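You operate a simulated robot arm through the tools that you are given. There is no shell and no other tool. Be economical: measure what you need, move in short steps, check, and stop when the job is done.

Carry out the task below with a simulated two-armed robot. There is one attempt and no reset: what you move stays moved.

## Task
Take the cap off the jar marked "filtrate" on the top of the cake bench and lay it down there.

The check looks at the end state, three seconds after you hand in, the way a careful person would. Anything else that was tipped, shoved, dropped, spilled or broken makes it a failure. A push-on lid holds only when it is set on centred and level and pressed home; a screw cap is set on level and turned clockwise until tight.

## Robot
Two 7-joint arms with two-finger parallel grippers on one trunk, on a base that drives. Base frame: it is fixed to the floor where the robot stands at the start and does not move with it; the origin is under the middle of the robot, x ahead of it, y to its left, z up; the surface under the hand at the start is at about z = 780. Lengths are in mm, angles in degrees, forces in N, time in s.
The left shoulder is at the start at [60, 143, 879], the right one opposite. With the tool pointing down near the work surface each hand reaches from about 320 to 740 mm from the robot's upright axis, wherever it stands, measured 20 degrees to its own side. Payload 1.57 kg a hand.
The TCP of each hand is the grasp point between the finger pads, 30 mm short of the fingertips. In the tool frame z runs along the fingers and y along their closing line. The gripper opens to 110 mm. The fingers are 24 mm wide and 12 mm thick; the gripper's body (48 by 112 mm) begins 78 mm behind the TCP.
Orientation is that of the tool frame in the base frame, as a unit quaternion [x, y, z, w]. With the fingers straight down and closing along the base's y, the tool's x points along the base's -x, its y along +y and its z along -z.

## Interface
- The arms move only by the tool apply_moves. It takes "left_plan", "right_plan" or both (then of equal length, played together; a hand with none holds still); each is a list of rows, each a list of 7 numbers: the shift along the tool's x, y, z in mm, then the turn, a rotation vector about the tool's x, y, z in degrees, then the gripper command, from -1 (fully open) to 1 (shut), values between in proportion. In form: [[tx, ty, tz, rx, ry, rz, fingers], ...]. A call has 1 to 10 rows; each row shifts and turns the commanded pose from where the row before left it, along the tool's axes as they then stand. Rows are played at 5 a second. More than 50 mm and 8.6 degrees between two rows, or a gripper value outside its range, and nothing of the call is played. Where a pose cannot be reached the arm comes as near as it can. A force on the tool above 40 N (or 10 N above the force at the start of the call, whichever is more), or a blocked arm, ends the call early, and 0.2 s more pass. The fingers move at their own pace (about 45 mm/s each) and stop on an object; they squeeze with about 43 N. The grip force told is the motor's: it shows also when the fingers shut on nothing. Time passes only in rows, and 0.2 s behind the last, so rows that do not move let the fingers close. The reply holds the time, the measured pose of the TCP, the force on the tool along the base axes, the opening and the grip force, in the units named above and with some noise, with the torque about the TCP (base axes, N m) and any sound that the robot's microphone picked up, and new pictures: "show" is both (left out), scene, wrist or none (wrist: the cameras of the hands that moved).
- Cameras (640 x 400 px; columns grow to the right, rows downward): "scene" is now at [55.6, -15.2, 1509]; the picture's right is [-0.15, -0.99, 0.00], its down [-0.59, 0.09, -0.80] and it looks along [0.79, -0.12, -0.60] (base axes); focal length 256 px, centre (320, 200). "left" rides on the left gripper at [70, -16, -141] in its tool frame; the picture's right is [0.23, 0.97, 0.00], its down [-0.85, 0.20, -0.48] and it looks along [-0.47, 0.11, 0.88] (tool axes); focal length 222 px, centre (320, 200). "right" rides on the right gripper at [70, 16, -141] in its tool frame; the picture's right is [-0.23, 0.97, 0.00], its down [-0.86, -0.20, -0.48] and it looks along [-0.47, -0.11, 0.88] (tool axes); focal length 222 px, centre (320, 200). There is no depth. A picture from a camera that has moved, and an enlarged one, comes with that camera's place and axes in the base frame and with its lens.
- slide_trunk(by): slides the trunk up (or, below 0, down) by that many mm; the arms and the scene camera ride with it, the base frame stays. It gives what a move gives, with no picture.
- roll_base(legs): drives the robot by 1 to 6 legs, each [ahead, left, turn to the left] in mm, mm and degrees, along the robot's own axes; the way and the turn of a leg run together, so that a leg with both is an arc; at most 1500 mm and 180 degrees a leg. The arms and the cameras ride along, it lands a little off, and it stops where it bumps. It gives what a move gives, and a new picture of the scene camera.
- head_to(pan, tilt): turns the head with the scene camera to pan (to the left, within 86 degrees either way) and tilt (down, from -29 to 69), counted from straight ahead of the robot. It gives what a move gives, and a new picture of the scene camera.
- close_up(camera, box): a new picture of the part [left, top, right, bottom] of that camera's present view, enlarged. It takes no simulated time.
- sign_off(): hands the job in; it is judged then, once.

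Go step by step. Nothing tells you exact positions but the pictures and the camera data: compare them with the known pose of the tool, close in by small moves and look again before you grip or let go. The budget is 120 turns and 260 pictures, counting those below and the enlarged ones. Unless the task says otherwise, let go and move clear before handing in, and close with one line.

The tools are called after "Request:" by a JSON object that holds its "api" and its "payload". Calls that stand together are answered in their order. apply_moves: Moves the arms, as the interface text tells. Its arguments: {"type":"object","properties":{"left_plan":{"type":"array"},"right_plan":{"type":"array"},"show":{"type":"string","enum":["both","scene","wrist","none"]}},"required":[]} The other tools are called the same way: slide_trunk (by) slides the trunk up or down; roll_base (legs) drives the base; head_to (pan, tilt) turns the head that bears the scene camera; close_up (camera, box) takes an enlarged picture of a part of a camera's view; sign_off () hands the job in.

At the start:

```text
clock: 0.0
left_ee_pos: [536.8, 174.2, 1018.7]
left_ee_rot: [0.0, 1.0, 0.0, 0.0]
left_contact_force: [0.3, 0.3, -0.1]
left_moment: [0.0, 0.0, -0.04]
left_finger_gap: 110.1
left_finger_force: 0.0
right_ee_pos: [486.2, -215.6, 1059.0]
right_ee_rot: [0.001, 1.0, 0.0, 0.0]
right_contact_force: [-0.4, -0.4, -0.5]
right_moment: [0.0, 0.0, -0.02]
right_finger_gap: 110.1
right_finger_force: 0.0
trunk travel left (down, up): [-478.0, 112.0]
robot x, y, heading: [-2.9, -1.0, 0.1]
head pan, tilt: [-8.9, 36.9]
```

scene: 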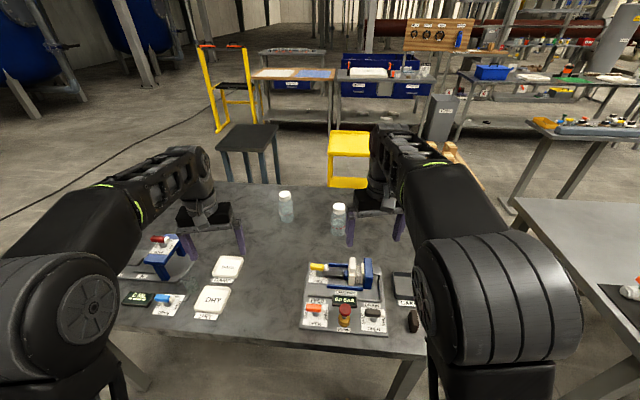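
right: 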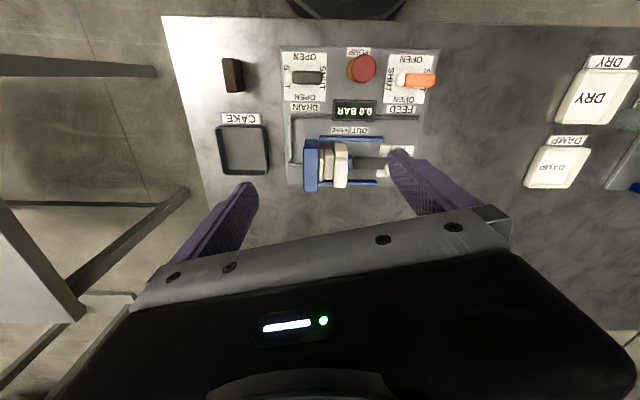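
left: 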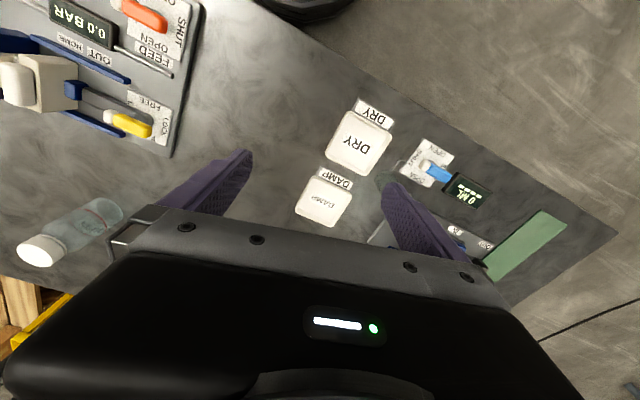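

I see a bench with two jars with white caps toward its far side. I'll enlarge the scene to read their labels.

Request:
{"api": "close_up", "payload": {"camera": "scene", "box": [250, 170, 370, 245]}}

Request:
{"api": "close_up", "payload": {"camera": "scene", "box": [100, 170, 440, 382]}}

Request:
{"api": "close_up", "payload": {"camera": "left", "box": [0, 170, 160, 280]}}

```text
5.33 times, centred on (310, 208) of scene
camera zoom: at [55.6, -15.2, 1509.0], right [-0.15, -0.99, 0.0], down [-0.59, 0.09, -0.8], along [0.79, -0.12, -0.6], focal length 1366 px, centre (373, 160)
```

zoom: 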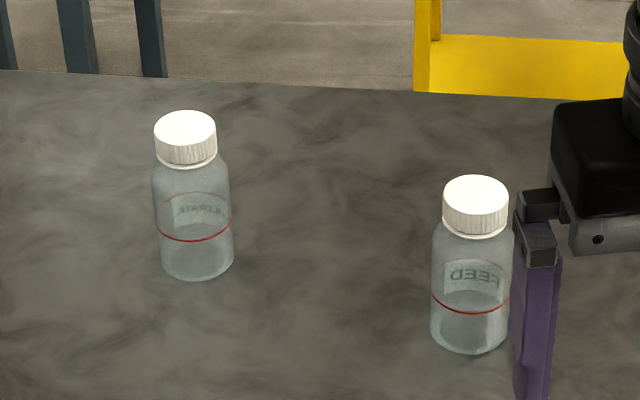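

```text
1.88 times, centred on (270, 276) of scene
camera zoom: at [55.6, -15.2, 1509.0], right [-0.15, -0.99, 0.0], down [-0.59, 0.09, -0.8], along [0.79, -0.12, -0.6], focal length 482 px, centre (414, 57)
```

zoom: 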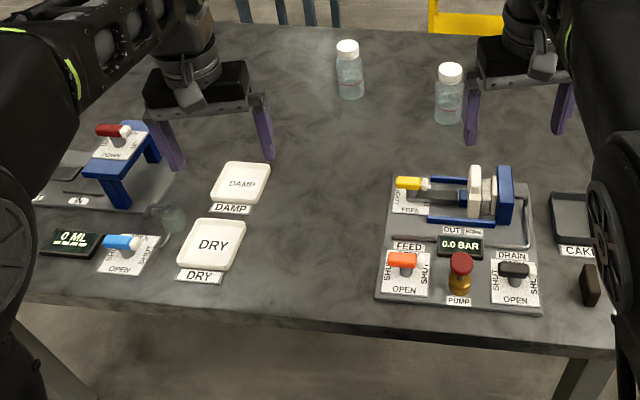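

```text
3.64 times, centred on (80, 225) of left
camera zoom: at [466.7, 158.6, 1160.4], right [-0.23, 0.97, 0.0], down [0.85, 0.2, 0.48], along [0.47, 0.11, -0.88], focal length 808 px, centre (1193, 109)
```

zoom: 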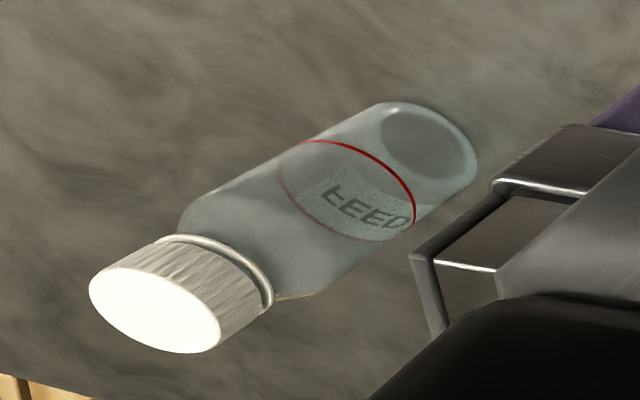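

I see two jars; the left one reads (mirrored, through the glass) "FILTRATE", standing near (897, 0), base z≈780, cap top ≈ 915. That is beyond reach, so I check the room in front of the base before driving.

Request:
{"api": "head_to", "payload": {"pan": 0, "tilt": 69}}

Request:
{"api": "head_to", "payload": {"pan": 0, "tilt": 20}}

```text
clock: 1.0
left_ee_pos: [536.3, 175.5, 1018.6]
left_ee_rot: [0.001, 1.0, 0.001, 0.0]
left_contact_force: [-1.1, 0.3, -0.5]
left_moment: [0.03, -0.04, -0.03]
left_finger_gap: 110.0
left_finger_force: 0.0
right_ee_pos: [484.4, -214.6, 1058.2]
right_ee_rot: [0.0, 1.0, 0.0, 0.001]
right_contact_force: [-0.4, 0.1, -1.4]
right_moment: [0.03, -0.01, 0.01]
right_finger_gap: 110.0
right_finger_force: 0.1
trunk travel left (down, up): [-478.0, 112.0]
robot x, y, heading: [-1.9, -3.5, 0.2]
head pan, tilt: [0.0, 68.8]
camera scene: at [25.6, -1.7, 1468.3], right [0.0, -1.0, 0.0], down [-0.93, 0.0, -0.36], along [0.36, 0.0, -0.93], focal length 256 px, centre (320, 200)
```

scene: 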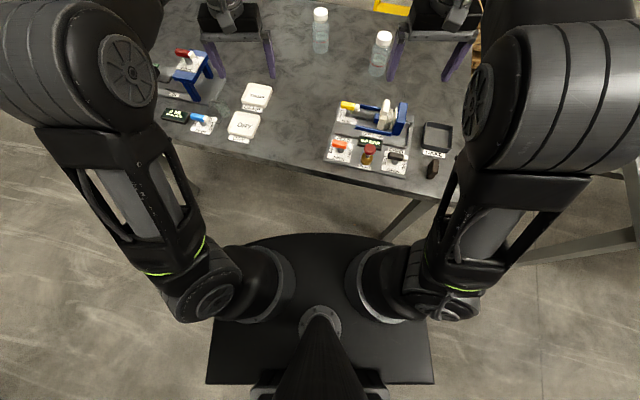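

```text
clock: 2.1
left_ee_pos: [536.5, 174.3, 1018.7]
left_ee_rot: [0.0, 1.0, 0.0, 0.001]
left_contact_force: [0.0, 0.2, 0.0]
left_moment: [0.0, 0.01, 0.0]
left_finger_gap: 109.9
left_finger_force: 0.0
right_ee_pos: [485.5, -215.7, 1058.6]
right_ee_rot: [0.0, 1.0, 0.0, 0.0]
right_contact_force: [0.1, 0.1, 0.0]
right_moment: [-0.01, 0.0, 0.0]
right_finger_gap: 110.1
right_finger_force: 0.1
trunk travel left (down, up): [-478.0, 112.0]
robot x, y, heading: [0.7, 1.2, -0.1]
head pan, tilt: [0.0, 20.0]
camera scene: at [62.8, -1.7, 1535.7], right [0.0, -1.0, 0.0], down [-0.34, 0.0, -0.94], along [0.94, 0.0, -0.34], focal length 256 px, centre (320, 200)
```

scene: 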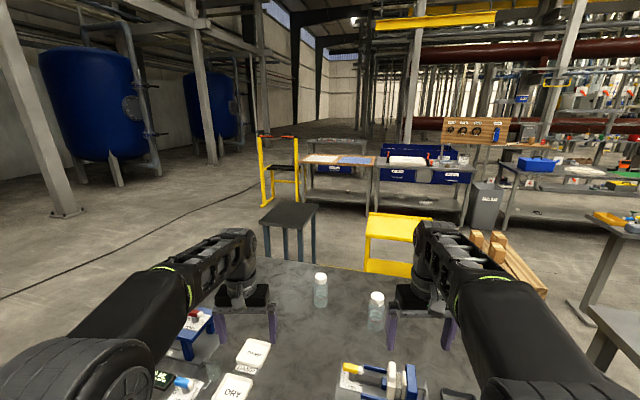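

The bench is skewed about 13° and its far edge is distant, so I'll square up to it, centre on the filtrate jar and creep forward. The hands are well above everything, and I'll look again after this.

Request:
{"api": "roll_base", "payload": {"legs": [[0, 0, -13], [0, 180, 0], [120, 0, 0]]}}

Request:
{"api": "head_to", "payload": {"pan": 0, "tilt": 60}}

```text
clock: 5.3
left_ee_pos: [720.1, 194.7, 1019.8]
left_ee_rot: [0.112, 0.994, 0.0, 0.0]
left_contact_force: [0.4, 0.0, -0.5]
left_moment: [0.03, 0.0, 0.02]
left_finger_gap: 110.2
left_finger_force: 0.1
right_ee_pos: [583.8, -175.7, 1058.0]
right_ee_rot: [0.112, 0.994, 0.0, -0.001]
right_contact_force: [-0.5, -0.1, 0.3]
right_moment: [-0.01, 0.02, 0.0]
right_finger_gap: 110.2
right_finger_force: 0.1
trunk travel left (down, up): [-478.0, 112.0]
robot x, y, heading: [161.1, 147.6, -13.0]
head pan, tilt: [0.0, 20.0]
camera scene: at [219.9, 127.7, 1535.7], right [-0.22, -0.97, 0.0], down [-0.33, 0.08, -0.94], along [0.92, -0.21, -0.34], focal length 256 px, centre (320, 200)
```

scene: 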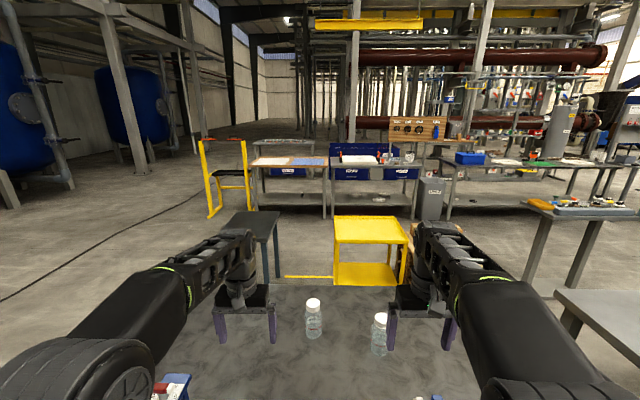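

```text
clock: 6.3
left_ee_pos: [718.5, 194.9, 1018.9]
left_ee_rot: [0.111, 0.994, 0.0, 0.0]
left_contact_force: [-0.2, 0.0, 0.7]
left_moment: [0.02, 0.0, 0.03]
left_finger_gap: 110.0
left_finger_force: 0.1
right_ee_pos: [581.3, -175.0, 1057.3]
right_ee_rot: [0.112, 0.994, 0.0, 0.0]
right_contact_force: [-0.2, -0.3, 0.0]
right_moment: [0.01, -0.02, 0.01]
right_finger_gap: 109.9
right_finger_force: 0.0
trunk travel left (down, up): [-478.0, 112.0]
robot x, y, heading: [154.7, 143.1, -12.8]
head pan, tilt: [0.0, 60.0]
camera scene: at [192.3, 133.9, 1477.7], right [-0.22, -0.97, 0.0], down [-0.84, 0.19, -0.5], along [0.49, -0.11, -0.87], focal length 256 px, centre (320, 200)
```

scene: 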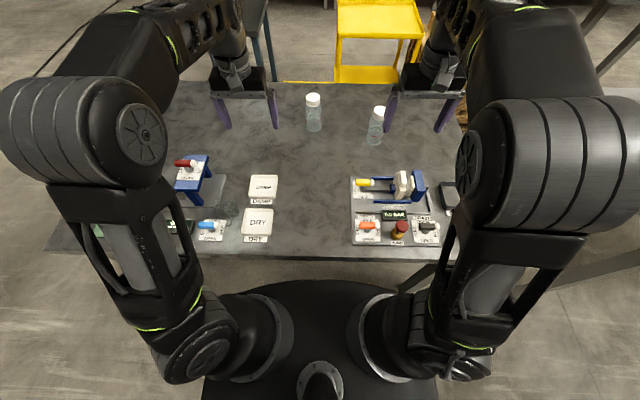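

The robot is squared up with no bumps; the jar stands near (890, -1), about 747 mm ahead. I'll raise the trunk a little and go 90 mm further in.

Request:
{"api": "slide_trunk", "payload": {"by": 60}}

Request:
{"api": "roll_base", "payload": {"legs": [[90, 0, 0]]}}

Request:
{"api": "head_to", "payload": {"pan": 0, "tilt": 50}}

```text
clock: 7.3
left_ee_pos: [719.3, 195.6, 1079.3]
left_ee_rot: [0.114, 0.994, -0.001, 0.0]
left_contact_force: [-0.3, 0.2, -0.4]
left_moment: [0.0, 0.0, 0.02]
left_finger_gap: 110.1
left_finger_force: 0.1
right_ee_pos: [582.2, -174.6, 1118.5]
right_ee_rot: [0.113, 0.994, 0.0, 0.0]
right_contact_force: [-0.6, 0.1, -0.1]
right_moment: [0.01, 0.0, 0.01]
right_finger_gap: 110.0
right_finger_force: 0.1
trunk travel left (down, up): [-538.0, 52.0]
robot x, y, heading: [156.8, 149.9, -12.8]
head pan, tilt: [0.0, 60.0]
```

```text
clock: 8.5
left_ee_pos: [808.4, 173.4, 1077.9]
left_ee_rot: [0.113, 0.994, 0.0, 0.0]
left_contact_force: [-0.4, 0.7, -0.4]
left_moment: [0.03, 0.05, 0.0]
left_finger_gap: 110.1
left_finger_force: 0.1
right_ee_pos: [672.5, -195.0, 1118.2]
right_ee_rot: [0.112, 0.994, 0.0, -0.002]
right_contact_force: [0.5, -0.6, 0.1]
right_moment: [0.02, 0.07, -0.05]
right_finger_gap: 110.0
right_finger_force: 0.0
trunk travel left (down, up): [-538.0, 52.0]
robot x, y, heading: [246.2, 125.1, -12.9]
head pan, tilt: [0.0, 60.0]
camera scene: at [282.9, 113.2, 1537.6], right [-0.22, -0.97, 0.0], down [-0.84, 0.19, -0.5], along [0.49, -0.11, -0.87], focal length 256 px, centre (320, 200)
```

scene: 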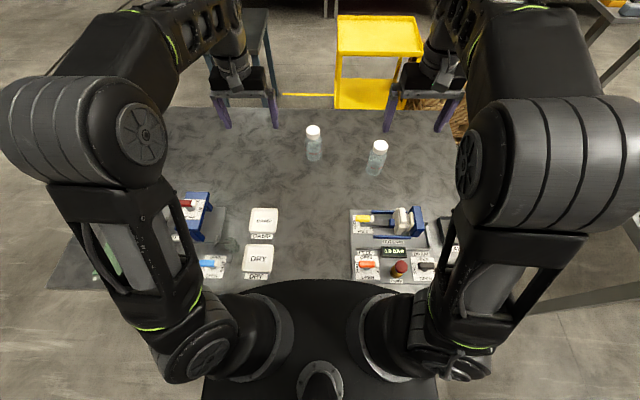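

```text
clock: 9.2
left_ee_pos: [807.8, 173.7, 1079.0]
left_ee_rot: [0.112, 0.994, 0.0, -0.001]
left_contact_force: [0.3, -0.2, 0.2]
left_moment: [-0.03, -0.02, 0.02]
left_finger_gap: 109.8
left_finger_force: 0.2
right_ee_pos: [671.4, -194.9, 1117.9]
right_ee_rot: [0.112, 0.994, 0.0, 0.0]
right_contact_force: [1.2, 0.3, 0.0]
right_moment: [-0.02, 0.0, -0.01]
right_finger_gap: 110.0
right_finger_force: 0.1
trunk travel left (down, up): [-538.0, 52.0]
robot x, y, heading: [244.7, 124.3, -12.9]
head pan, tilt: [0.0, 50.0]
camera scene: at [290.9, 111.4, 1550.2], right [-0.22, -0.97, 0.0], down [-0.75, 0.17, -0.64], along [0.63, -0.14, -0.77], focal length 256 px, centre (320, 200)
```

scene: 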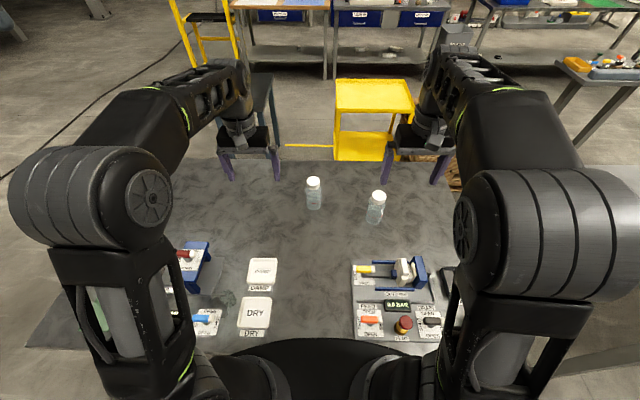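

The robot now stands about 655 mm from the jar. Plan: the left hand, tilted 45° and coming from its own side, will steady the jar's body while the right hand unscrews the cap from above. First I tilt the left hand in free air.

Request:
{"api": "apply_moves", "payload": {"left_plan": [[0, 0, 0, 0, 0, 8, -1], [0, 0, 0, 0, 0, 8, -1], [0, 0, 0, 0, 0, 8, -1], [0, 0, 0, 0, 0, 8, -1], [0, 0, 0, 0, -7.5, 0, -1], [0, 0, 0, 0, -7.5, 0, -1], [0, 0, 0, 0, -7.5, 0, -1], [0, 0, 0, 0, -7.5, 0, -1], [0, 0, 0, 0, -7.5, 0, -1], [0, 0, 0, 0, -7.5, 0, -1]]}}

```text
clock: 11.4
left_ee_pos: [807.0, 175.6, 1081.0]
left_ee_rot: [0.352, 0.853, -0.147, 0.355]
left_contact_force: [0.2, -0.1, 0.1]
left_moment: [-0.01, 0.01, 0.03]
left_finger_gap: 109.8
left_finger_force: 0.1
right_ee_pos: [671.0, -193.7, 1118.6]
right_ee_rot: [0.112, 0.994, -0.001, 0.0]
right_contact_force: [-0.4, -0.2, 1.0]
right_moment: [0.03, 0.04, 0.0]
right_finger_gap: 110.0
right_finger_force: 0.1
trunk travel left (down, up): [-538.0, 52.0]
robot x, y, heading: [245.6, 125.2, -13.1]
head pan, tilt: [0.0, 50.0]
camera scene: at [291.0, 111.6, 1550.2], right [-0.22, -0.97, 0.0], down [-0.75, 0.17, -0.64], along [0.63, -0.14, -0.77], focal length 256 px, centre (320, 200)
camera left: at [689.8, 268.6, 1129.9], right [0.57, 0.8, -0.16], down [0.33, -0.04, 0.94], along [0.75, -0.59, -0.29], focal length 222 px, centre (320, 200)
```

scene: 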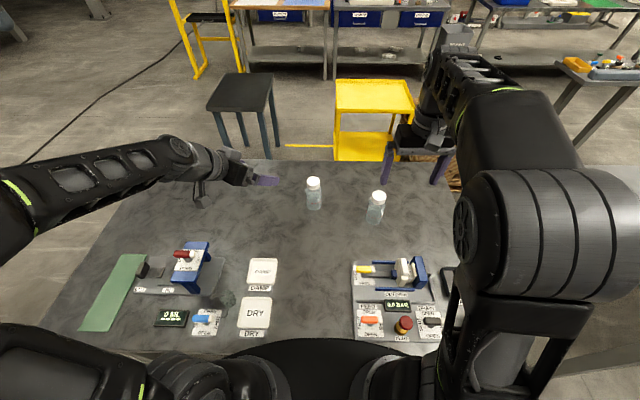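
left: 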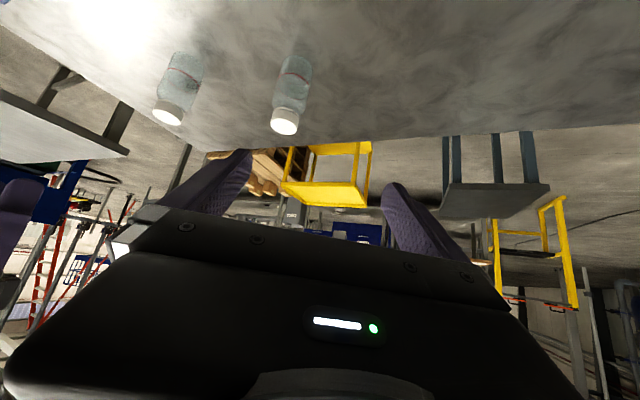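

The left hand tilts well. I'll measure both jars more exactly from two cameras.

Request:
{"api": "close_up", "payload": {"camera": "scene", "box": [280, 165, 400, 240]}}

Request:
{"api": "close_up", "payload": {"camera": "left", "box": [140, 40, 332, 160]}}

```text
5.33 times, centred on (340, 202) of scene
camera zoom: at [291.0, 111.6, 1550.2], right [-0.22, -0.97, 0.0], down [-0.75, 0.17, -0.64], along [0.63, -0.14, -0.77], focal length 1366 px, centre (213, 187)
```

zoom: 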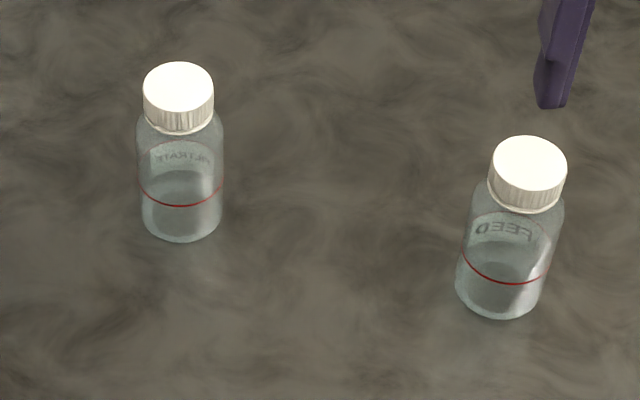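

```text
3.33 times, centred on (236, 100) of left
camera zoom: at [689.8, 268.6, 1129.9], right [0.57, 0.8, -0.16], down [0.33, -0.04, 0.94], along [0.75, -0.59, -0.29], focal length 740 px, centre (600, 533)
```

zoom: 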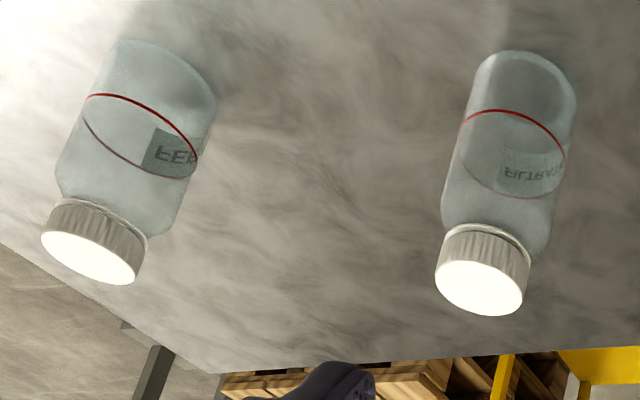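

Filtrate jar: about (900, -4), cap top ≈ 908. I move the left hand to a pre-grasp point about 110 mm back along its approach line.

Request:
{"api": "apply_moves", "payload": {"left_plan": [[8, -12.2, 40.4, 0, 0, 0, -1], [8, -12.2, 40.4, 0, 0, 0, -1], [8, -12.2, 40.4, 0, 0, 0, -1], [8, -12.2, 40.4, 0, 0, 0, -1], [8, -12.2, 40.4, 0, 0, 0, -1], [0, 0, 0, 0, 0, 0, -1]]}}

Request:
{"api": "close_up", "payload": {"camera": "scene", "box": [240, 145, 400, 245]}}

```text
clock: 12.8
left_ee_pos: [845.2, 54.2, 909.2]
left_ee_rot: [0.353, 0.854, -0.147, 0.354]
left_contact_force: [-0.3, 0.0, -0.3]
left_moment: [-0.01, -0.02, 0.05]
left_finger_gap: 109.8
left_finger_force: 0.0
right_ee_pos: [670.5, -195.1, 1117.8]
right_ee_rot: [0.112, 0.994, 0.0, 0.0]
right_contact_force: [0.2, 0.7, -0.5]
right_moment: [0.02, -0.01, -0.02]
right_finger_gap: 110.0
right_finger_force: 0.1
trunk travel left (down, up): [-538.0, 52.0]
robot x, y, heading: [244.3, 124.7, -13.0]
head pan, tilt: [0.0, 50.0]
camera scene: at [290.7, 111.7, 1550.2], right [-0.22, -0.97, 0.0], down [-0.75, 0.17, -0.64], along [0.63, -0.14, -0.77], focal length 256 px, centre (320, 200)
camera left: at [728.5, 147.1, 959.0], right [0.57, 0.8, -0.16], down [0.33, -0.05, 0.94], along [0.75, -0.59, -0.29], focal length 222 px, centre (320, 200)
```

scene: 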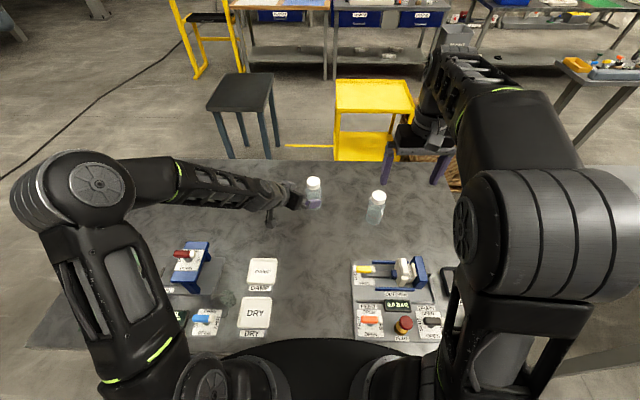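
left: 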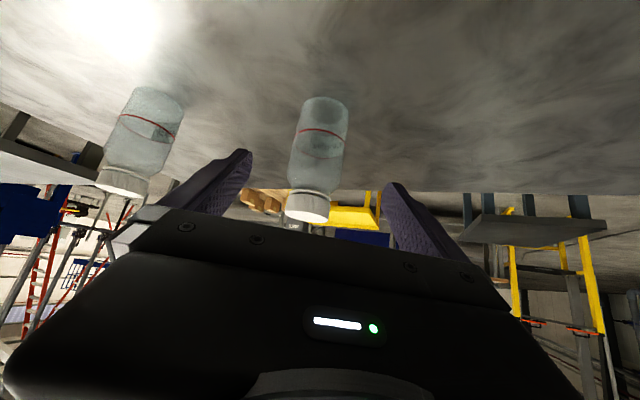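

```text
4.00 times, centred on (320, 195) of scene
camera zoom: at [290.7, 111.7, 1550.2], right [-0.22, -0.97, 0.0], down [-0.75, 0.17, -0.64], along [0.63, -0.14, -0.77], focal length 1025 px, centre (320, 220)
```

zoom: 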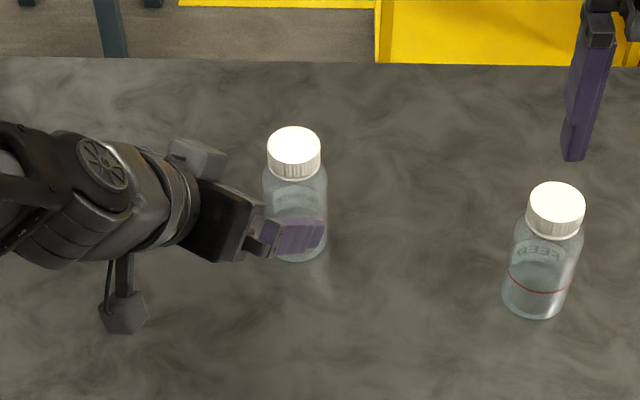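

The jar sits midway between the left fingers as predicted. I advance along the approach line to straddle its body.

Request:
{"api": "apply_moves", "payload": {"left_plan": [[0, -1, 26, 0, 0, 0, -1], [0, -1, 26, 0, 0, 0, -1], [0, 0, 26, 0, 0, 0, -1], [0, 0, 26, 0, 0, 0, -1], [0, 0, 0, 0, 0, 0, -1]]}}

Request:
{"api": "close_up", "payload": {"camera": "scene", "box": [240, 145, 400, 245]}}

```text
clock: 14.0
left_ee_pos: [896.7, -1.9, 833.9]
left_ee_rot: [0.353, 0.854, -0.145, 0.354]
left_contact_force: [-0.6, -0.1, 1.2]
left_moment: [0.0, -0.02, 0.0]
left_finger_gap: 109.7
left_finger_force: 0.0
right_ee_pos: [671.3, -195.1, 1118.8]
right_ee_rot: [0.112, 0.994, 0.001, 0.0]
right_contact_force: [0.2, -0.4, 0.0]
right_moment: [0.03, 0.0, 0.0]
right_finger_gap: 110.2
right_finger_force: 0.1
trunk travel left (down, up): [-538.0, 52.0]
robot x, y, heading: [248.0, 126.4, -13.3]
head pan, tilt: [0.0, 50.0]
camera scene: at [290.9, 111.5, 1550.2], right [-0.22, -0.97, 0.0], down [-0.75, 0.17, -0.64], along [0.63, -0.14, -0.77], focal length 256 px, centre (320, 200)
camera left: at [779.3, 91.2, 884.5], right [0.57, 0.8, -0.16], down [0.33, -0.05, 0.94], along [0.75, -0.59, -0.29], focal length 222 px, centre (320, 200)
```

scene: 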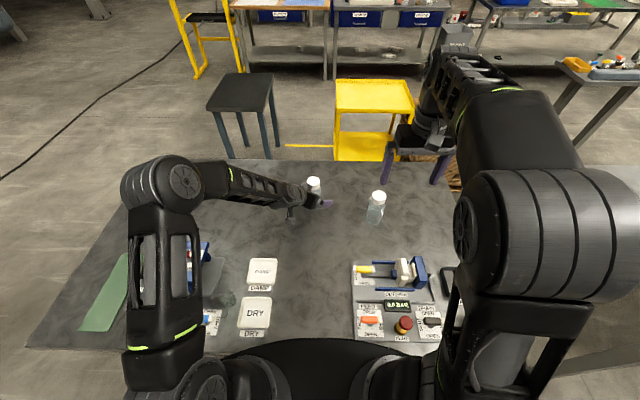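
left: 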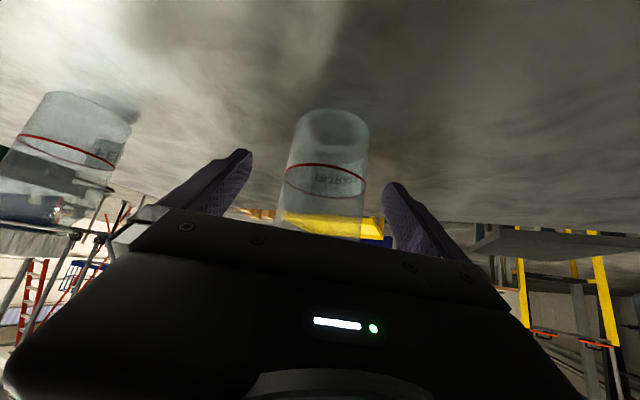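

```text
4.00 times, centred on (320, 195) of scene
camera zoom: at [290.9, 111.5, 1550.2], right [-0.22, -0.97, 0.0], down [-0.75, 0.17, -0.64], along [0.63, -0.14, -0.77], focal length 1025 px, centre (320, 220)
```

zoom: 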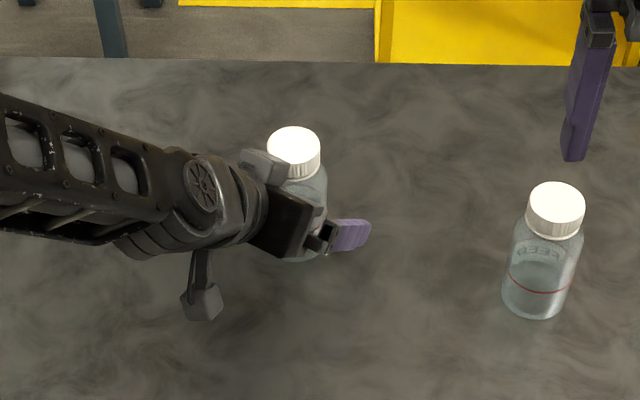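

The jar is centred between the left fingers, with about 25 mm each side. I close the left hand to steady it.

Request:
{"api": "apply_moves", "payload": {"left_plan": [[0, 1, 0, 0, 0, 0, 0], [0, 0, 0, 0, 0, 0, 0], [0, 0, 0, 0, 0, 0, 0.3], [0, 0, 0, 0, 0, 0, 1], [0, 0, 0, 0, 0, 0, 1], [0, 0, 0, 0, 0, 0, 1]]}}

Request:
{"api": "close_up", "payload": {"camera": "scene", "box": [240, 145, 400, 245]}}

```text
clock: 15.4
left_ee_pos: [897.1, -1.6, 835.1]
left_ee_rot: [0.352, 0.854, -0.146, 0.354]
left_contact_force: [-0.5, -1.0, -0.6]
left_moment: [0.06, -0.01, 0.01]
left_finger_gap: 56.2
left_finger_force: 39.0
right_ee_pos: [669.5, -195.5, 1118.0]
right_ee_rot: [0.112, 0.994, 0.0, 0.0]
right_contact_force: [-0.4, 0.8, 0.6]
right_moment: [0.01, -0.02, 0.0]
right_finger_gap: 110.0
right_finger_force: 0.0
trunk travel left (down, up): [-538.0, 52.0]
robot x, y, heading: [247.3, 124.9, -12.9]
head pan, tilt: [0.0, 50.0]
camera scene: at [291.1, 111.3, 1550.2], right [-0.22, -0.97, 0.0], down [-0.75, 0.17, -0.64], along [0.63, -0.14, -0.77], focal length 256 px, centre (320, 200)
camera left: at [780.1, 91.9, 884.7], right [0.57, 0.8, -0.16], down [0.33, -0.05, 0.94], along [0.75, -0.59, -0.29], focal length 222 px, centre (320, 200)
```

scene: 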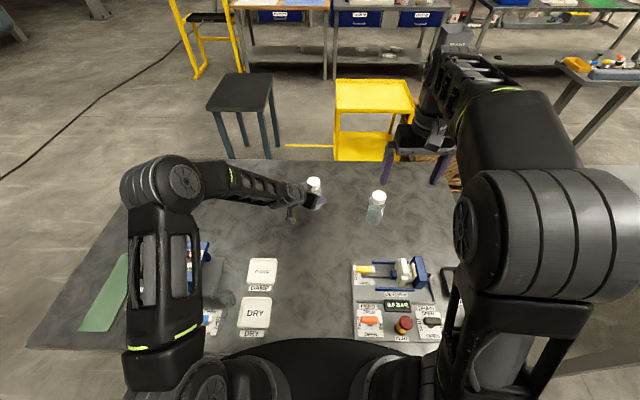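
left: 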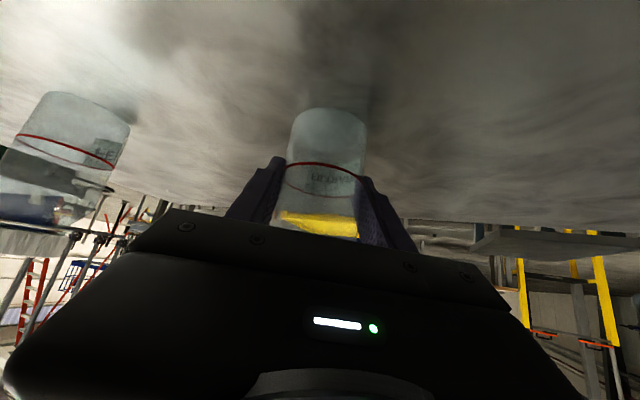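

```text
4.00 times, centred on (320, 195) of scene
camera zoom: at [291.1, 111.3, 1550.2], right [-0.22, -0.97, 0.0], down [-0.75, 0.17, -0.64], along [0.63, -0.14, -0.77], focal length 1025 px, centre (320, 220)
```

zoom: 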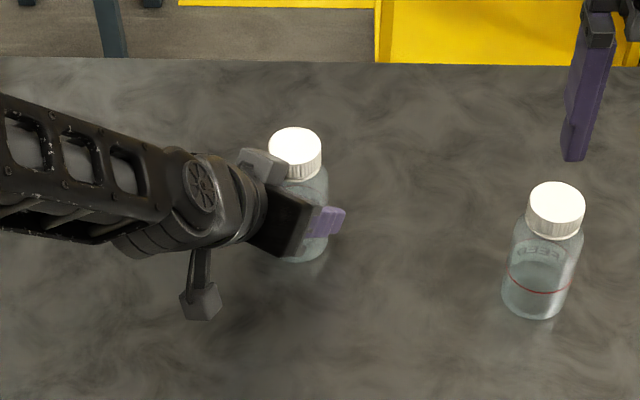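

The jar is firmly held (56 mm across) and hasn't moved. Cap centre is about (905, -7), top ≈ 906; I bring the right hand over it high up and start turning it clockwise for a long unscrew stroke.

Request:
{"api": "apply_moves", "payload": {"right_plan": [[-26.7, 33.7, 5, 0, 0, 0, -1], [-26.7, 33.7, 5, 0, 0, 0, -1], [-26.7, 33.7, 5, 0, 0, 0, -1], [-26.7, 33.7, 5, 0, 0, 0, -1], [-26.7, 33.7, 5, 0, 0, 0, -1], [-26.7, 33.7, 5, 0, 0, 0, -1], [-26.7, 33.7, 5, 0, 0, 0, -1], [0, 0, 0, 0, 0, 8.5, -1], [0, 0, 0, 0, 0, 8.5, -1], [0, 0, 0, 0, 0, 8.5, -1]]}}

```text
clock: 17.6
left_ee_pos: [896.5, -0.4, 834.3]
left_ee_rot: [0.353, 0.854, -0.146, 0.354]
left_contact_force: [-0.2, -0.3, 1.2]
left_moment: [0.01, -0.04, 0.01]
left_finger_gap: 55.9
left_finger_force: 42.6
right_ee_pos: [820.6, -0.2, 1022.7]
right_ee_rot: [0.33, 0.944, 0.0, 0.002]
right_contact_force: [-1.1, 0.7, 0.2]
right_moment: [0.0, 0.0, -0.03]
right_finger_gap: 110.0
right_finger_force: 0.0
right hand out of reach, approached as far as the arm can: row 2, 3, 4, 5, 6, 7
trunk travel left (down, up): [-538.0, 52.0]
robot x, y, heading: [247.6, 125.4, -12.9]
head pan, tilt: [0.0, 50.0]
camera scene: at [291.1, 111.4, 1550.2], right [-0.22, -0.97, 0.0], down [-0.75, 0.17, -0.64], along [0.63, -0.14, -0.77], focal length 256 px, centre (320, 200)
camera right: at [775.5, 55.3, 1164.9], right [0.78, 0.62, 0.0], down [0.54, -0.69, 0.48], along [0.3, -0.38, -0.88], focal length 222 px, centre (320, 200)
```

scene: 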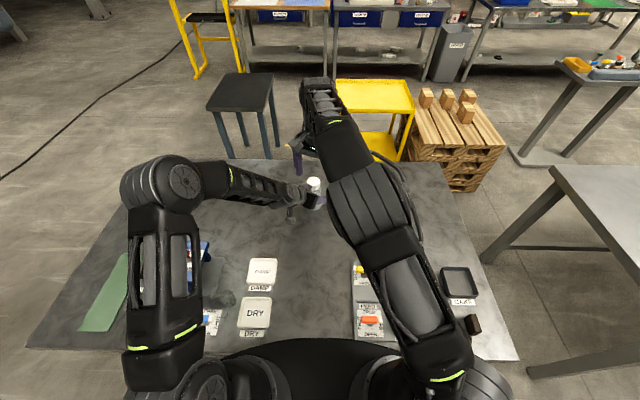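
right: 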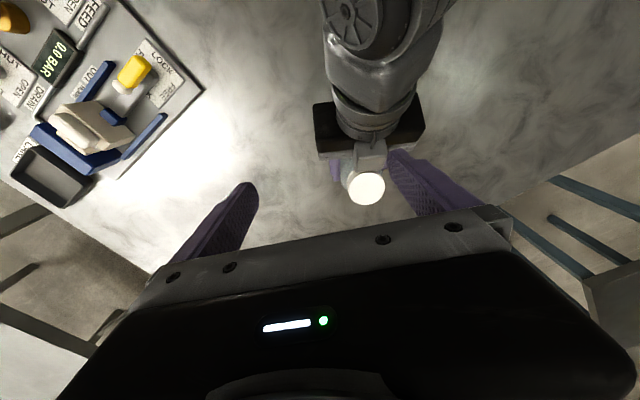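

The right arm can't quite reach there from this stance. I'll check the clearance between torso and bench to see whether I can drive closer.

Request:
{"api": "head_to", "payload": {"pan": 0, "tilt": 69}}

Request:
{"api": "close_up", "payload": {"camera": "scene", "box": [160, 150, 480, 350]}}

```text
clock: 18.4
left_ee_pos: [897.6, -2.6, 833.7]
left_ee_rot: [0.353, 0.854, -0.146, 0.354]
left_contact_force: [-0.5, 0.2, 0.9]
left_moment: [0.01, -0.01, 0.0]
left_finger_gap: 55.6
left_finger_force: 43.3
right_ee_pos: [820.2, -1.4, 1022.8]
right_ee_rot: [0.329, 0.944, 0.001, 0.001]
right_contact_force: [-0.6, 0.3, 0.7]
right_moment: [0.03, 0.03, 0.03]
right_finger_gap: 110.1
right_finger_force: 0.1
trunk travel left (down, up): [-538.0, 52.0]
robot x, y, heading: [244.4, 122.1, -12.9]
head pan, tilt: [0.0, 68.8]
camera scene: at [270.6, 116.1, 1528.3], right [-0.22, -0.97, 0.0], down [-0.91, 0.21, -0.36], along [0.35, -0.08, -0.93], focal length 256 px, centre (320, 200)
```

scene: 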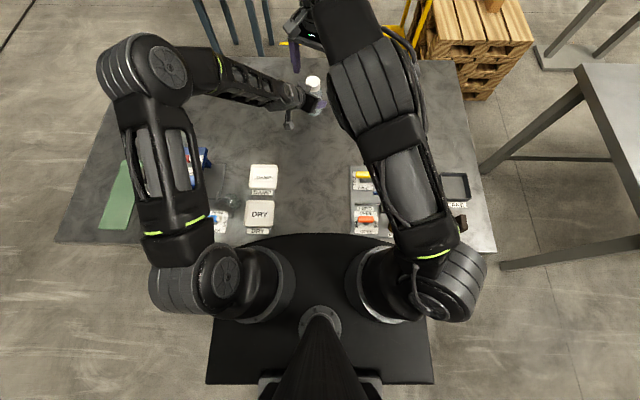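

```text
2.00 times, centred on (320, 250) of scene
camera zoom: at [270.6, 116.1, 1528.3], right [-0.22, -0.97, 0.0], down [-0.91, 0.21, -0.36], along [0.35, -0.08, -0.93], focal length 512 px, centre (320, 100)
```

zoom: 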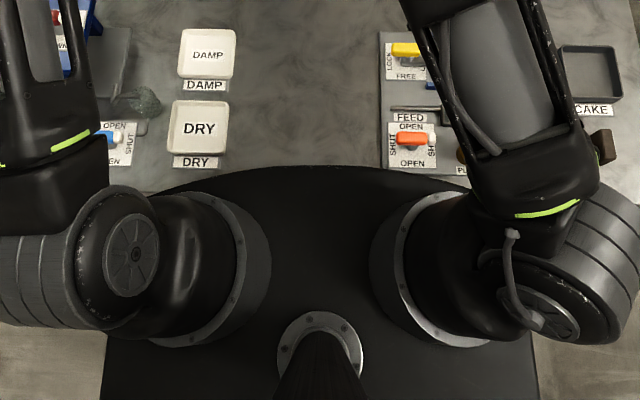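

The jar is just past the right hand's reach, and the torso already overlaps the bench edge, so I won't drive closer. Instead I'll carry the held jar level about 100 mm nearer, unscrew it there and put it back afterwards; first the right hand moves aside.

Request:
{"api": "apply_moves", "payload": {"right_plan": [[-3.8, -29, 0, 0, 0, 0, -1], [-3.8, -29, 0, 0, 0, 0, -1], [-3.8, -29, 0, 0, 0, 0, -1], [-3.8, -29, 0, 0, 0, 0, -1], [0, 0, 0, 0, 0, 0, -1]], "show": "none"}}

Request:
{"api": "head_to", "payload": {"pan": 0, "tilt": 50}}

```text
clock: 19.6
left_ee_pos: [897.3, -2.3, 833.2]
left_ee_rot: [0.353, 0.854, -0.147, 0.354]
left_contact_force: [-0.2, 0.3, -0.1]
left_moment: [0.01, -0.01, 0.02]
left_finger_gap: 55.5
left_finger_force: 42.9
right_ee_pos: [761.7, -100.3, 1022.9]
right_ee_rot: [0.329, 0.944, 0.0, 0.0]
right_contact_force: [-0.1, 0.3, -0.2]
right_moment: [-0.02, 0.01, 0.01]
right_finger_gap: 110.0
right_finger_force: 0.0
trunk travel left (down, up): [-538.0, 52.0]
robot x, y, heading: [243.9, 124.3, -12.8]
head pan, tilt: [0.0, 68.8]
```

```text
clock: 20.4
left_ee_pos: [896.8, -2.0, 834.3]
left_ee_rot: [0.353, 0.854, -0.146, 0.354]
left_contact_force: [-0.1, 0.2, 0.3]
left_moment: [0.03, 0.0, 0.01]
left_finger_gap: 55.7
left_finger_force: 43.2
right_ee_pos: [763.3, -101.6, 1022.3]
right_ee_rot: [0.329, 0.944, 0.001, 0.0]
right_contact_force: [-0.7, 0.2, -0.2]
right_moment: [-0.01, 0.0, 0.01]
right_finger_gap: 109.9
right_finger_force: 0.0
trunk travel left (down, up): [-538.0, 52.0]
robot x, y, heading: [245.1, 125.8, -12.9]
head pan, tilt: [0.0, 50.0]
camera scene: at [291.1, 111.4, 1550.1], right [-0.22, -0.97, 0.0], down [-0.75, 0.17, -0.64], along [0.63, -0.14, -0.77], focal length 256 px, centre (320, 200)
```

scene: 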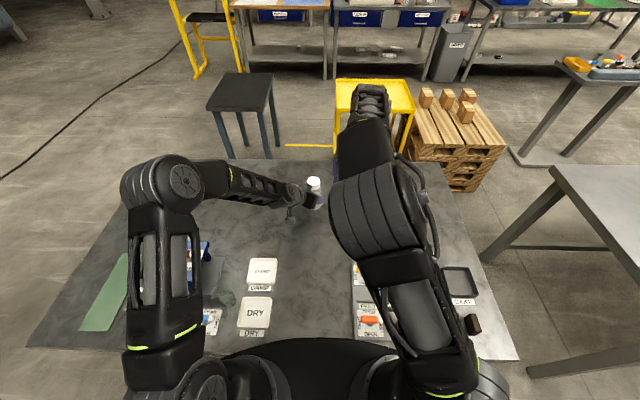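

The right hand is aside. Now I lift the jar 12 mm and shift it 100 mm toward the robot, level.

Request:
{"api": "apply_moves", "payload": {"left_plan": [[-8.5, 0, -8.5, 0, 0, 0, 1], [0, 0, 0, 0, 0, 0, 1], [10, -14.1, -10, 0, 0, 0, 1], [10, -14.1, -10, 0, 0, 0, 1], [10, -14.1, -10, 0, 0, 0, 1], [10, -14.1, -10, 0, 0, 0, 1], [10, -14.1, -10, 0, 0, 0, 1], [0, 0, 0, 0, 0, 0, 1]]}}

Request:
{"api": "close_up", "payload": {"camera": "scene", "box": [240, 155, 400, 255]}}

```text
clock: 22.2
left_ee_pos: [798.0, -1.0, 846.3]
left_ee_rot: [0.353, 0.854, -0.146, 0.353]
left_contact_force: [0.3, 0.0, 0.2]
left_moment: [0.01, 0.01, -0.02]
left_finger_gap: 55.2
left_finger_force: 43.6
right_ee_pos: [761.8, -100.3, 1022.1]
right_ee_rot: [0.329, 0.944, 0.0, 0.0]
right_contact_force: [0.1, 0.0, -0.6]
right_moment: [0.01, 0.03, 0.0]
right_finger_gap: 109.9
right_finger_force: 0.0
trunk travel left (down, up): [-538.0, 52.0]
robot x, y, heading: [247.4, 120.0, -12.7]
head pan, tilt: [0.0, 50.0]
camera scene: at [291.5, 111.4, 1550.2], right [-0.22, -0.97, 0.0], down [-0.75, 0.17, -0.64], along [0.63, -0.14, -0.77], focal length 256 px, centre (320, 200)
camera left: at [680.2, 91.9, 897.1], right [0.57, 0.8, -0.16], down [0.33, -0.05, 0.94], along [0.75, -0.59, -0.29], focal length 222 px, centre (320, 200)
```

scene: 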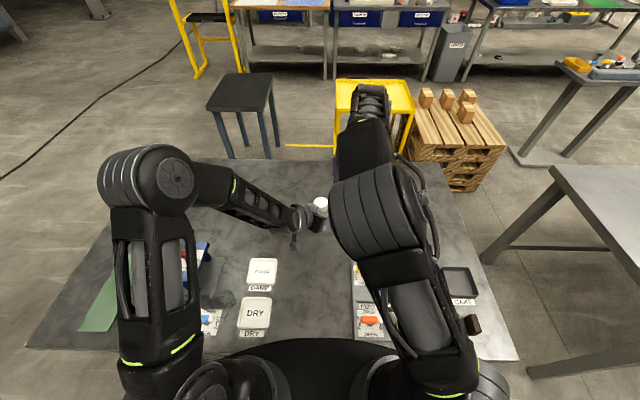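
left: 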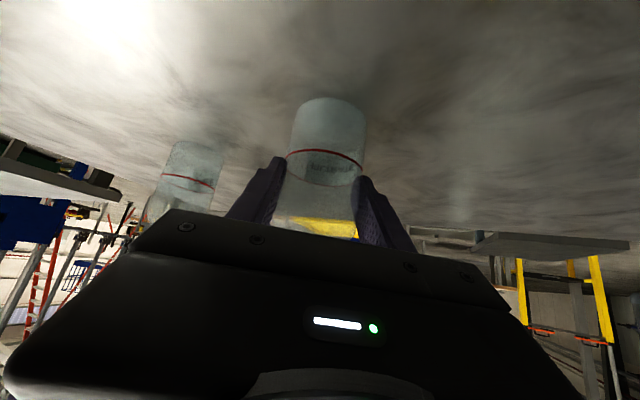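

```text
4.00 times, centred on (320, 205) of scene
camera zoom: at [291.5, 111.4, 1550.2], right [-0.22, -0.97, 0.0], down [-0.75, 0.17, -0.64], along [0.63, -0.14, -0.77], focal length 1025 px, centre (320, 180)
```

zoom: 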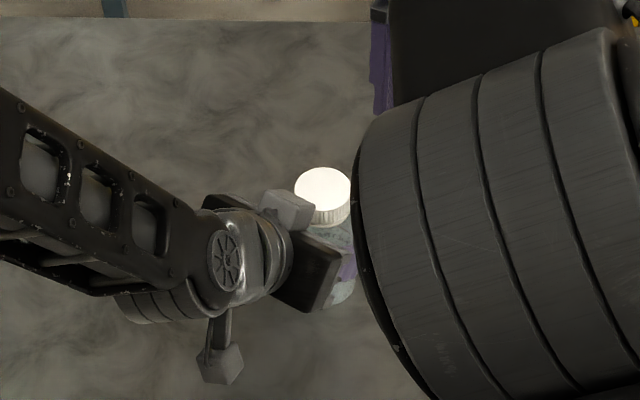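

The jar moved cleanly. I lower it 12 mm back onto the bench while the right hand turns, then bring the right hand over the cap near (805, -8).

Request:
{"api": "apply_moves", "payload": {"left_plan": [[4.2, 0, 4.2, 0, 0, 0, 1], [4.2, 0, 4.2, 0, 0, 0, 1], [0, 0, 0, 0, 0, 0, 1], [0, 0, 0, 0, 0, 0, 1], [0, 0, 0, 0, 0, 0, 1], [0, 0, 0, 0, 0, 0, 1], [0, 0, 0, 0, 0, 0, 1], [0, 0, 0, 0, 0, 0, 1], [0, 0, 0, 0, 0, 0, 1]], "right_plan": [[0, 0, 0, 0, 0, 8.5, -1], [0, 0, 0, 0, 0, 8.5, -1], [0, 0, 0, 0, 0, 8.5, -1], [0, 0, 0, 0, 0, 8.5, -1], [18.7, 17.3, 9, 0, 0, 0, -1], [18.7, 17.3, 9, 0, 0, 0, -1], [18.7, 17.3, 9, 0, 0, 0, -1], [18.7, 17.3, 9, 0, 0, 0, -1], [0, 0, 0, 0, 0, 0, -1]]}}

Request:
{"api": "close_up", "payload": {"camera": "scene", "box": [240, 155, 400, 255]}}

```text
clock: 24.2
left_ee_pos: [797.6, -2.8, 838.3]
left_ee_rot: [0.352, 0.852, -0.146, 0.359]
left_contact_force: [3.1, -7.6, 34.4]
left_moment: [-0.56, 0.08, 0.03]
left_finger_gap: 54.5
left_finger_force: 42.3
right_ee_pos: [803.1, -6.2, 987.9]
right_ee_rot: [0.591, 0.807, 0.001, 0.001]
right_contact_force: [-0.5, 0.6, -0.6]
right_moment: [0.03, 0.02, -0.01]
right_finger_gap: 109.7
right_finger_force: 0.1
trunk travel left (down, up): [-538.0, 52.0]
robot x, y, heading: [244.1, 126.2, -12.9]
head pan, tilt: [0.0, 50.0]
camera scene: at [288.5, 111.2, 1550.4], right [-0.22, -0.97, 0.0], down [-0.75, 0.17, -0.64], along [0.63, -0.14, -0.76], focal length 256 px, centre (320, 200)
camera right: at [796.4, 63.9, 1130.8], right [1.0, 0.08, 0.0], down [0.07, -0.88, 0.48], along [0.04, -0.48, -0.88], focal length 222 px, centre (320, 200)
camera left: at [679.8, 90.8, 887.5], right [0.57, 0.8, -0.16], down [0.32, -0.04, 0.95], along [0.75, -0.59, -0.28], focal length 222 px, centre (320, 200)
```

scene: 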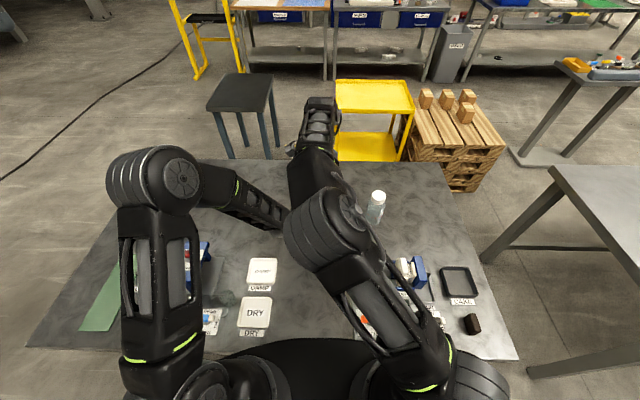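
right: 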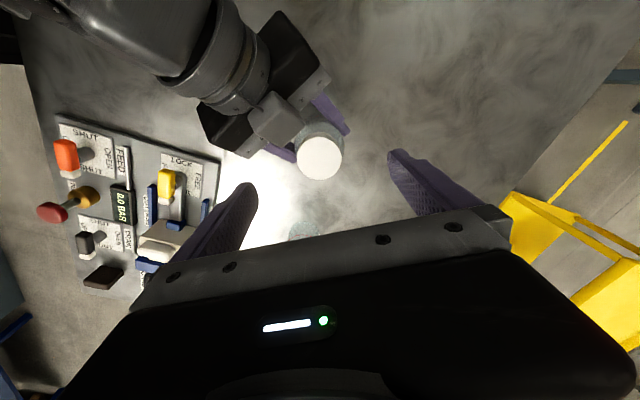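
left: 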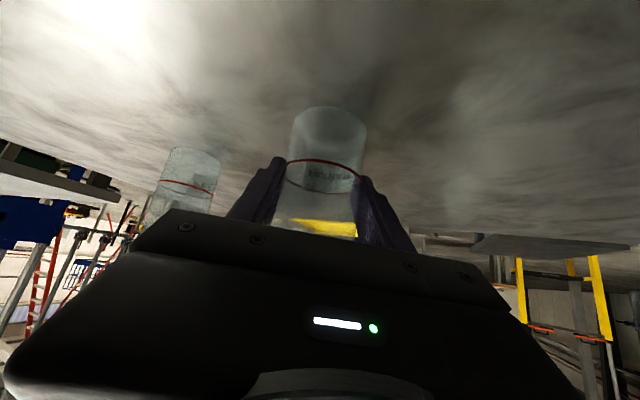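

```text
4.00 times, centred on (320, 205) of scene
camera zoom: at [288.5, 111.2, 1550.4], right [-0.22, -0.97, 0.0], down [-0.75, 0.17, -0.64], along [0.63, -0.14, -0.76], focal length 1025 px, centre (320, 180)
```

zoom: 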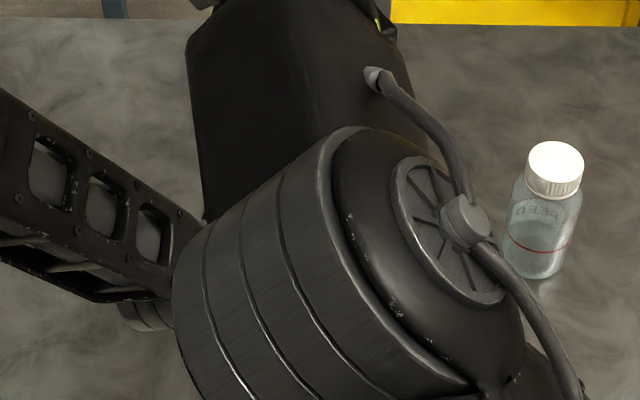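

Cap centre checks out at about (803, -8), right under the right hand. The left hand presses the jar down a bit hard (34 N), so I ease it up 3 mm, then lower the right fingertips around the cap.

Request:
{"api": "apply_moves", "payload": {"left_plan": [[-1.5, 0, -1.5, 0, 0, 0, 1], [-1.2, 0, -1.2, 0, 0, 0, 1], [0, 0, 0, 0, 0, 0, 1], [0, 0, 0, 0, 0, 0, 1], [0, 0, 0, 0, 0, 0, 1]], "right_plan": [[-1.8, -1, 14, 0, 0, 0, -1], [0, 0, 14, 0, 0, 0, -1], [0, 0, 14, 0, 0, 0, -1], [0, 0, 14, 0, 0, 0, -1], [0, 0, 0, 0, 0, 0, -1]]}}

Request:
{"api": "close_up", "payload": {"camera": "right", "box": [200, 60, 440, 210]}}

```text
clock: 25.4
left_ee_pos: [796.1, -1.0, 838.5]
left_ee_rot: [0.352, 0.855, -0.145, 0.353]
left_contact_force: [2.7, 0.9, 10.7]
left_moment: [-0.18, -0.33, 0.1]
left_finger_gap: 54.7
left_finger_force: 43.1
right_ee_pos: [804.5, -11.4, 930.3]
right_ee_rot: [0.591, 0.807, -0.001, 0.0]
right_contact_force: [0.1, -0.8, 1.2]
right_moment: [-0.02, 0.02, -0.03]
right_finger_gap: 109.9
right_finger_force: 0.0
trunk travel left (down, up): [-538.0, 52.0]
robot x, y, heading: [247.9, 123.8, -12.9]
head pan, tilt: [0.0, 50.0]
camera scene: at [290.5, 111.9, 1550.2], right [-0.22, -0.97, 0.0], down [-0.75, 0.17, -0.64], along [0.63, -0.14, -0.77], focal length 256 px, centre (320, 200)
camera right: at [797.6, 60.8, 1072.9], right [1.0, 0.08, 0.0], down [0.07, -0.88, 0.48], along [0.04, -0.48, -0.88], focal length 222 px, centre (320, 200)
camera left: at [678.7, 93.0, 889.3], right [0.57, 0.8, -0.16], down [0.33, -0.05, 0.94], along [0.75, -0.59, -0.29], focal length 222 px, centre (320, 200)
```

scene: 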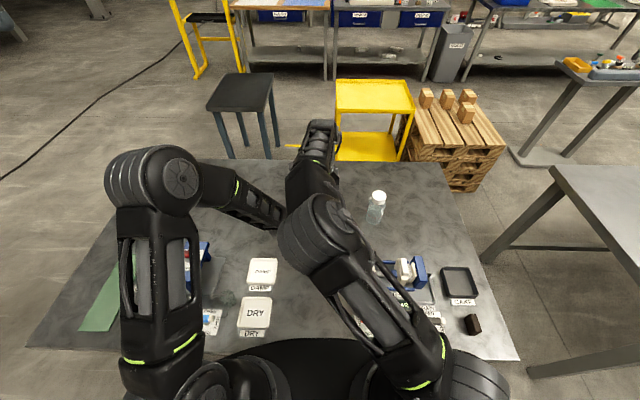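
right: 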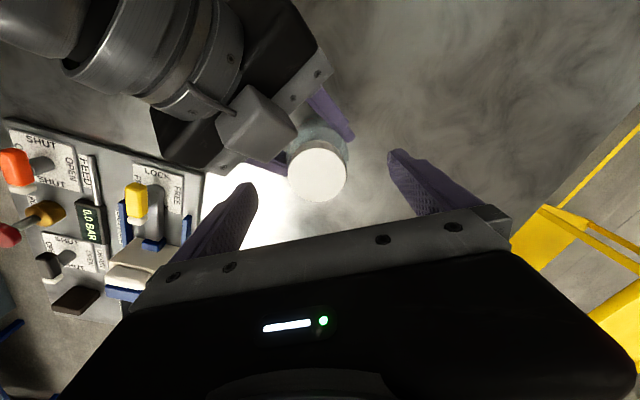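
left: 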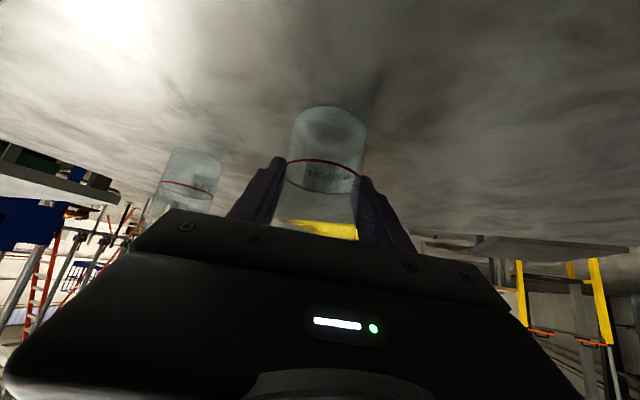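

```text
2.67 times, centred on (320, 135) of right
camera zoom: at [797.6, 60.8, 1072.9], right [1.0, 0.08, 0.0], down [0.07, -0.88, 0.48], along [0.04, -0.48, -0.88], focal length 592 px, centre (320, 373)
```

zoom: 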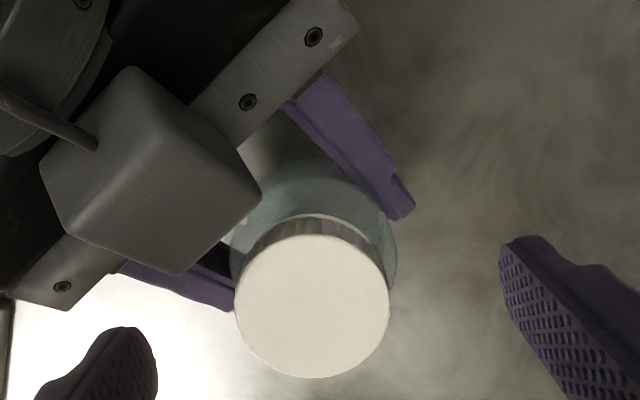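

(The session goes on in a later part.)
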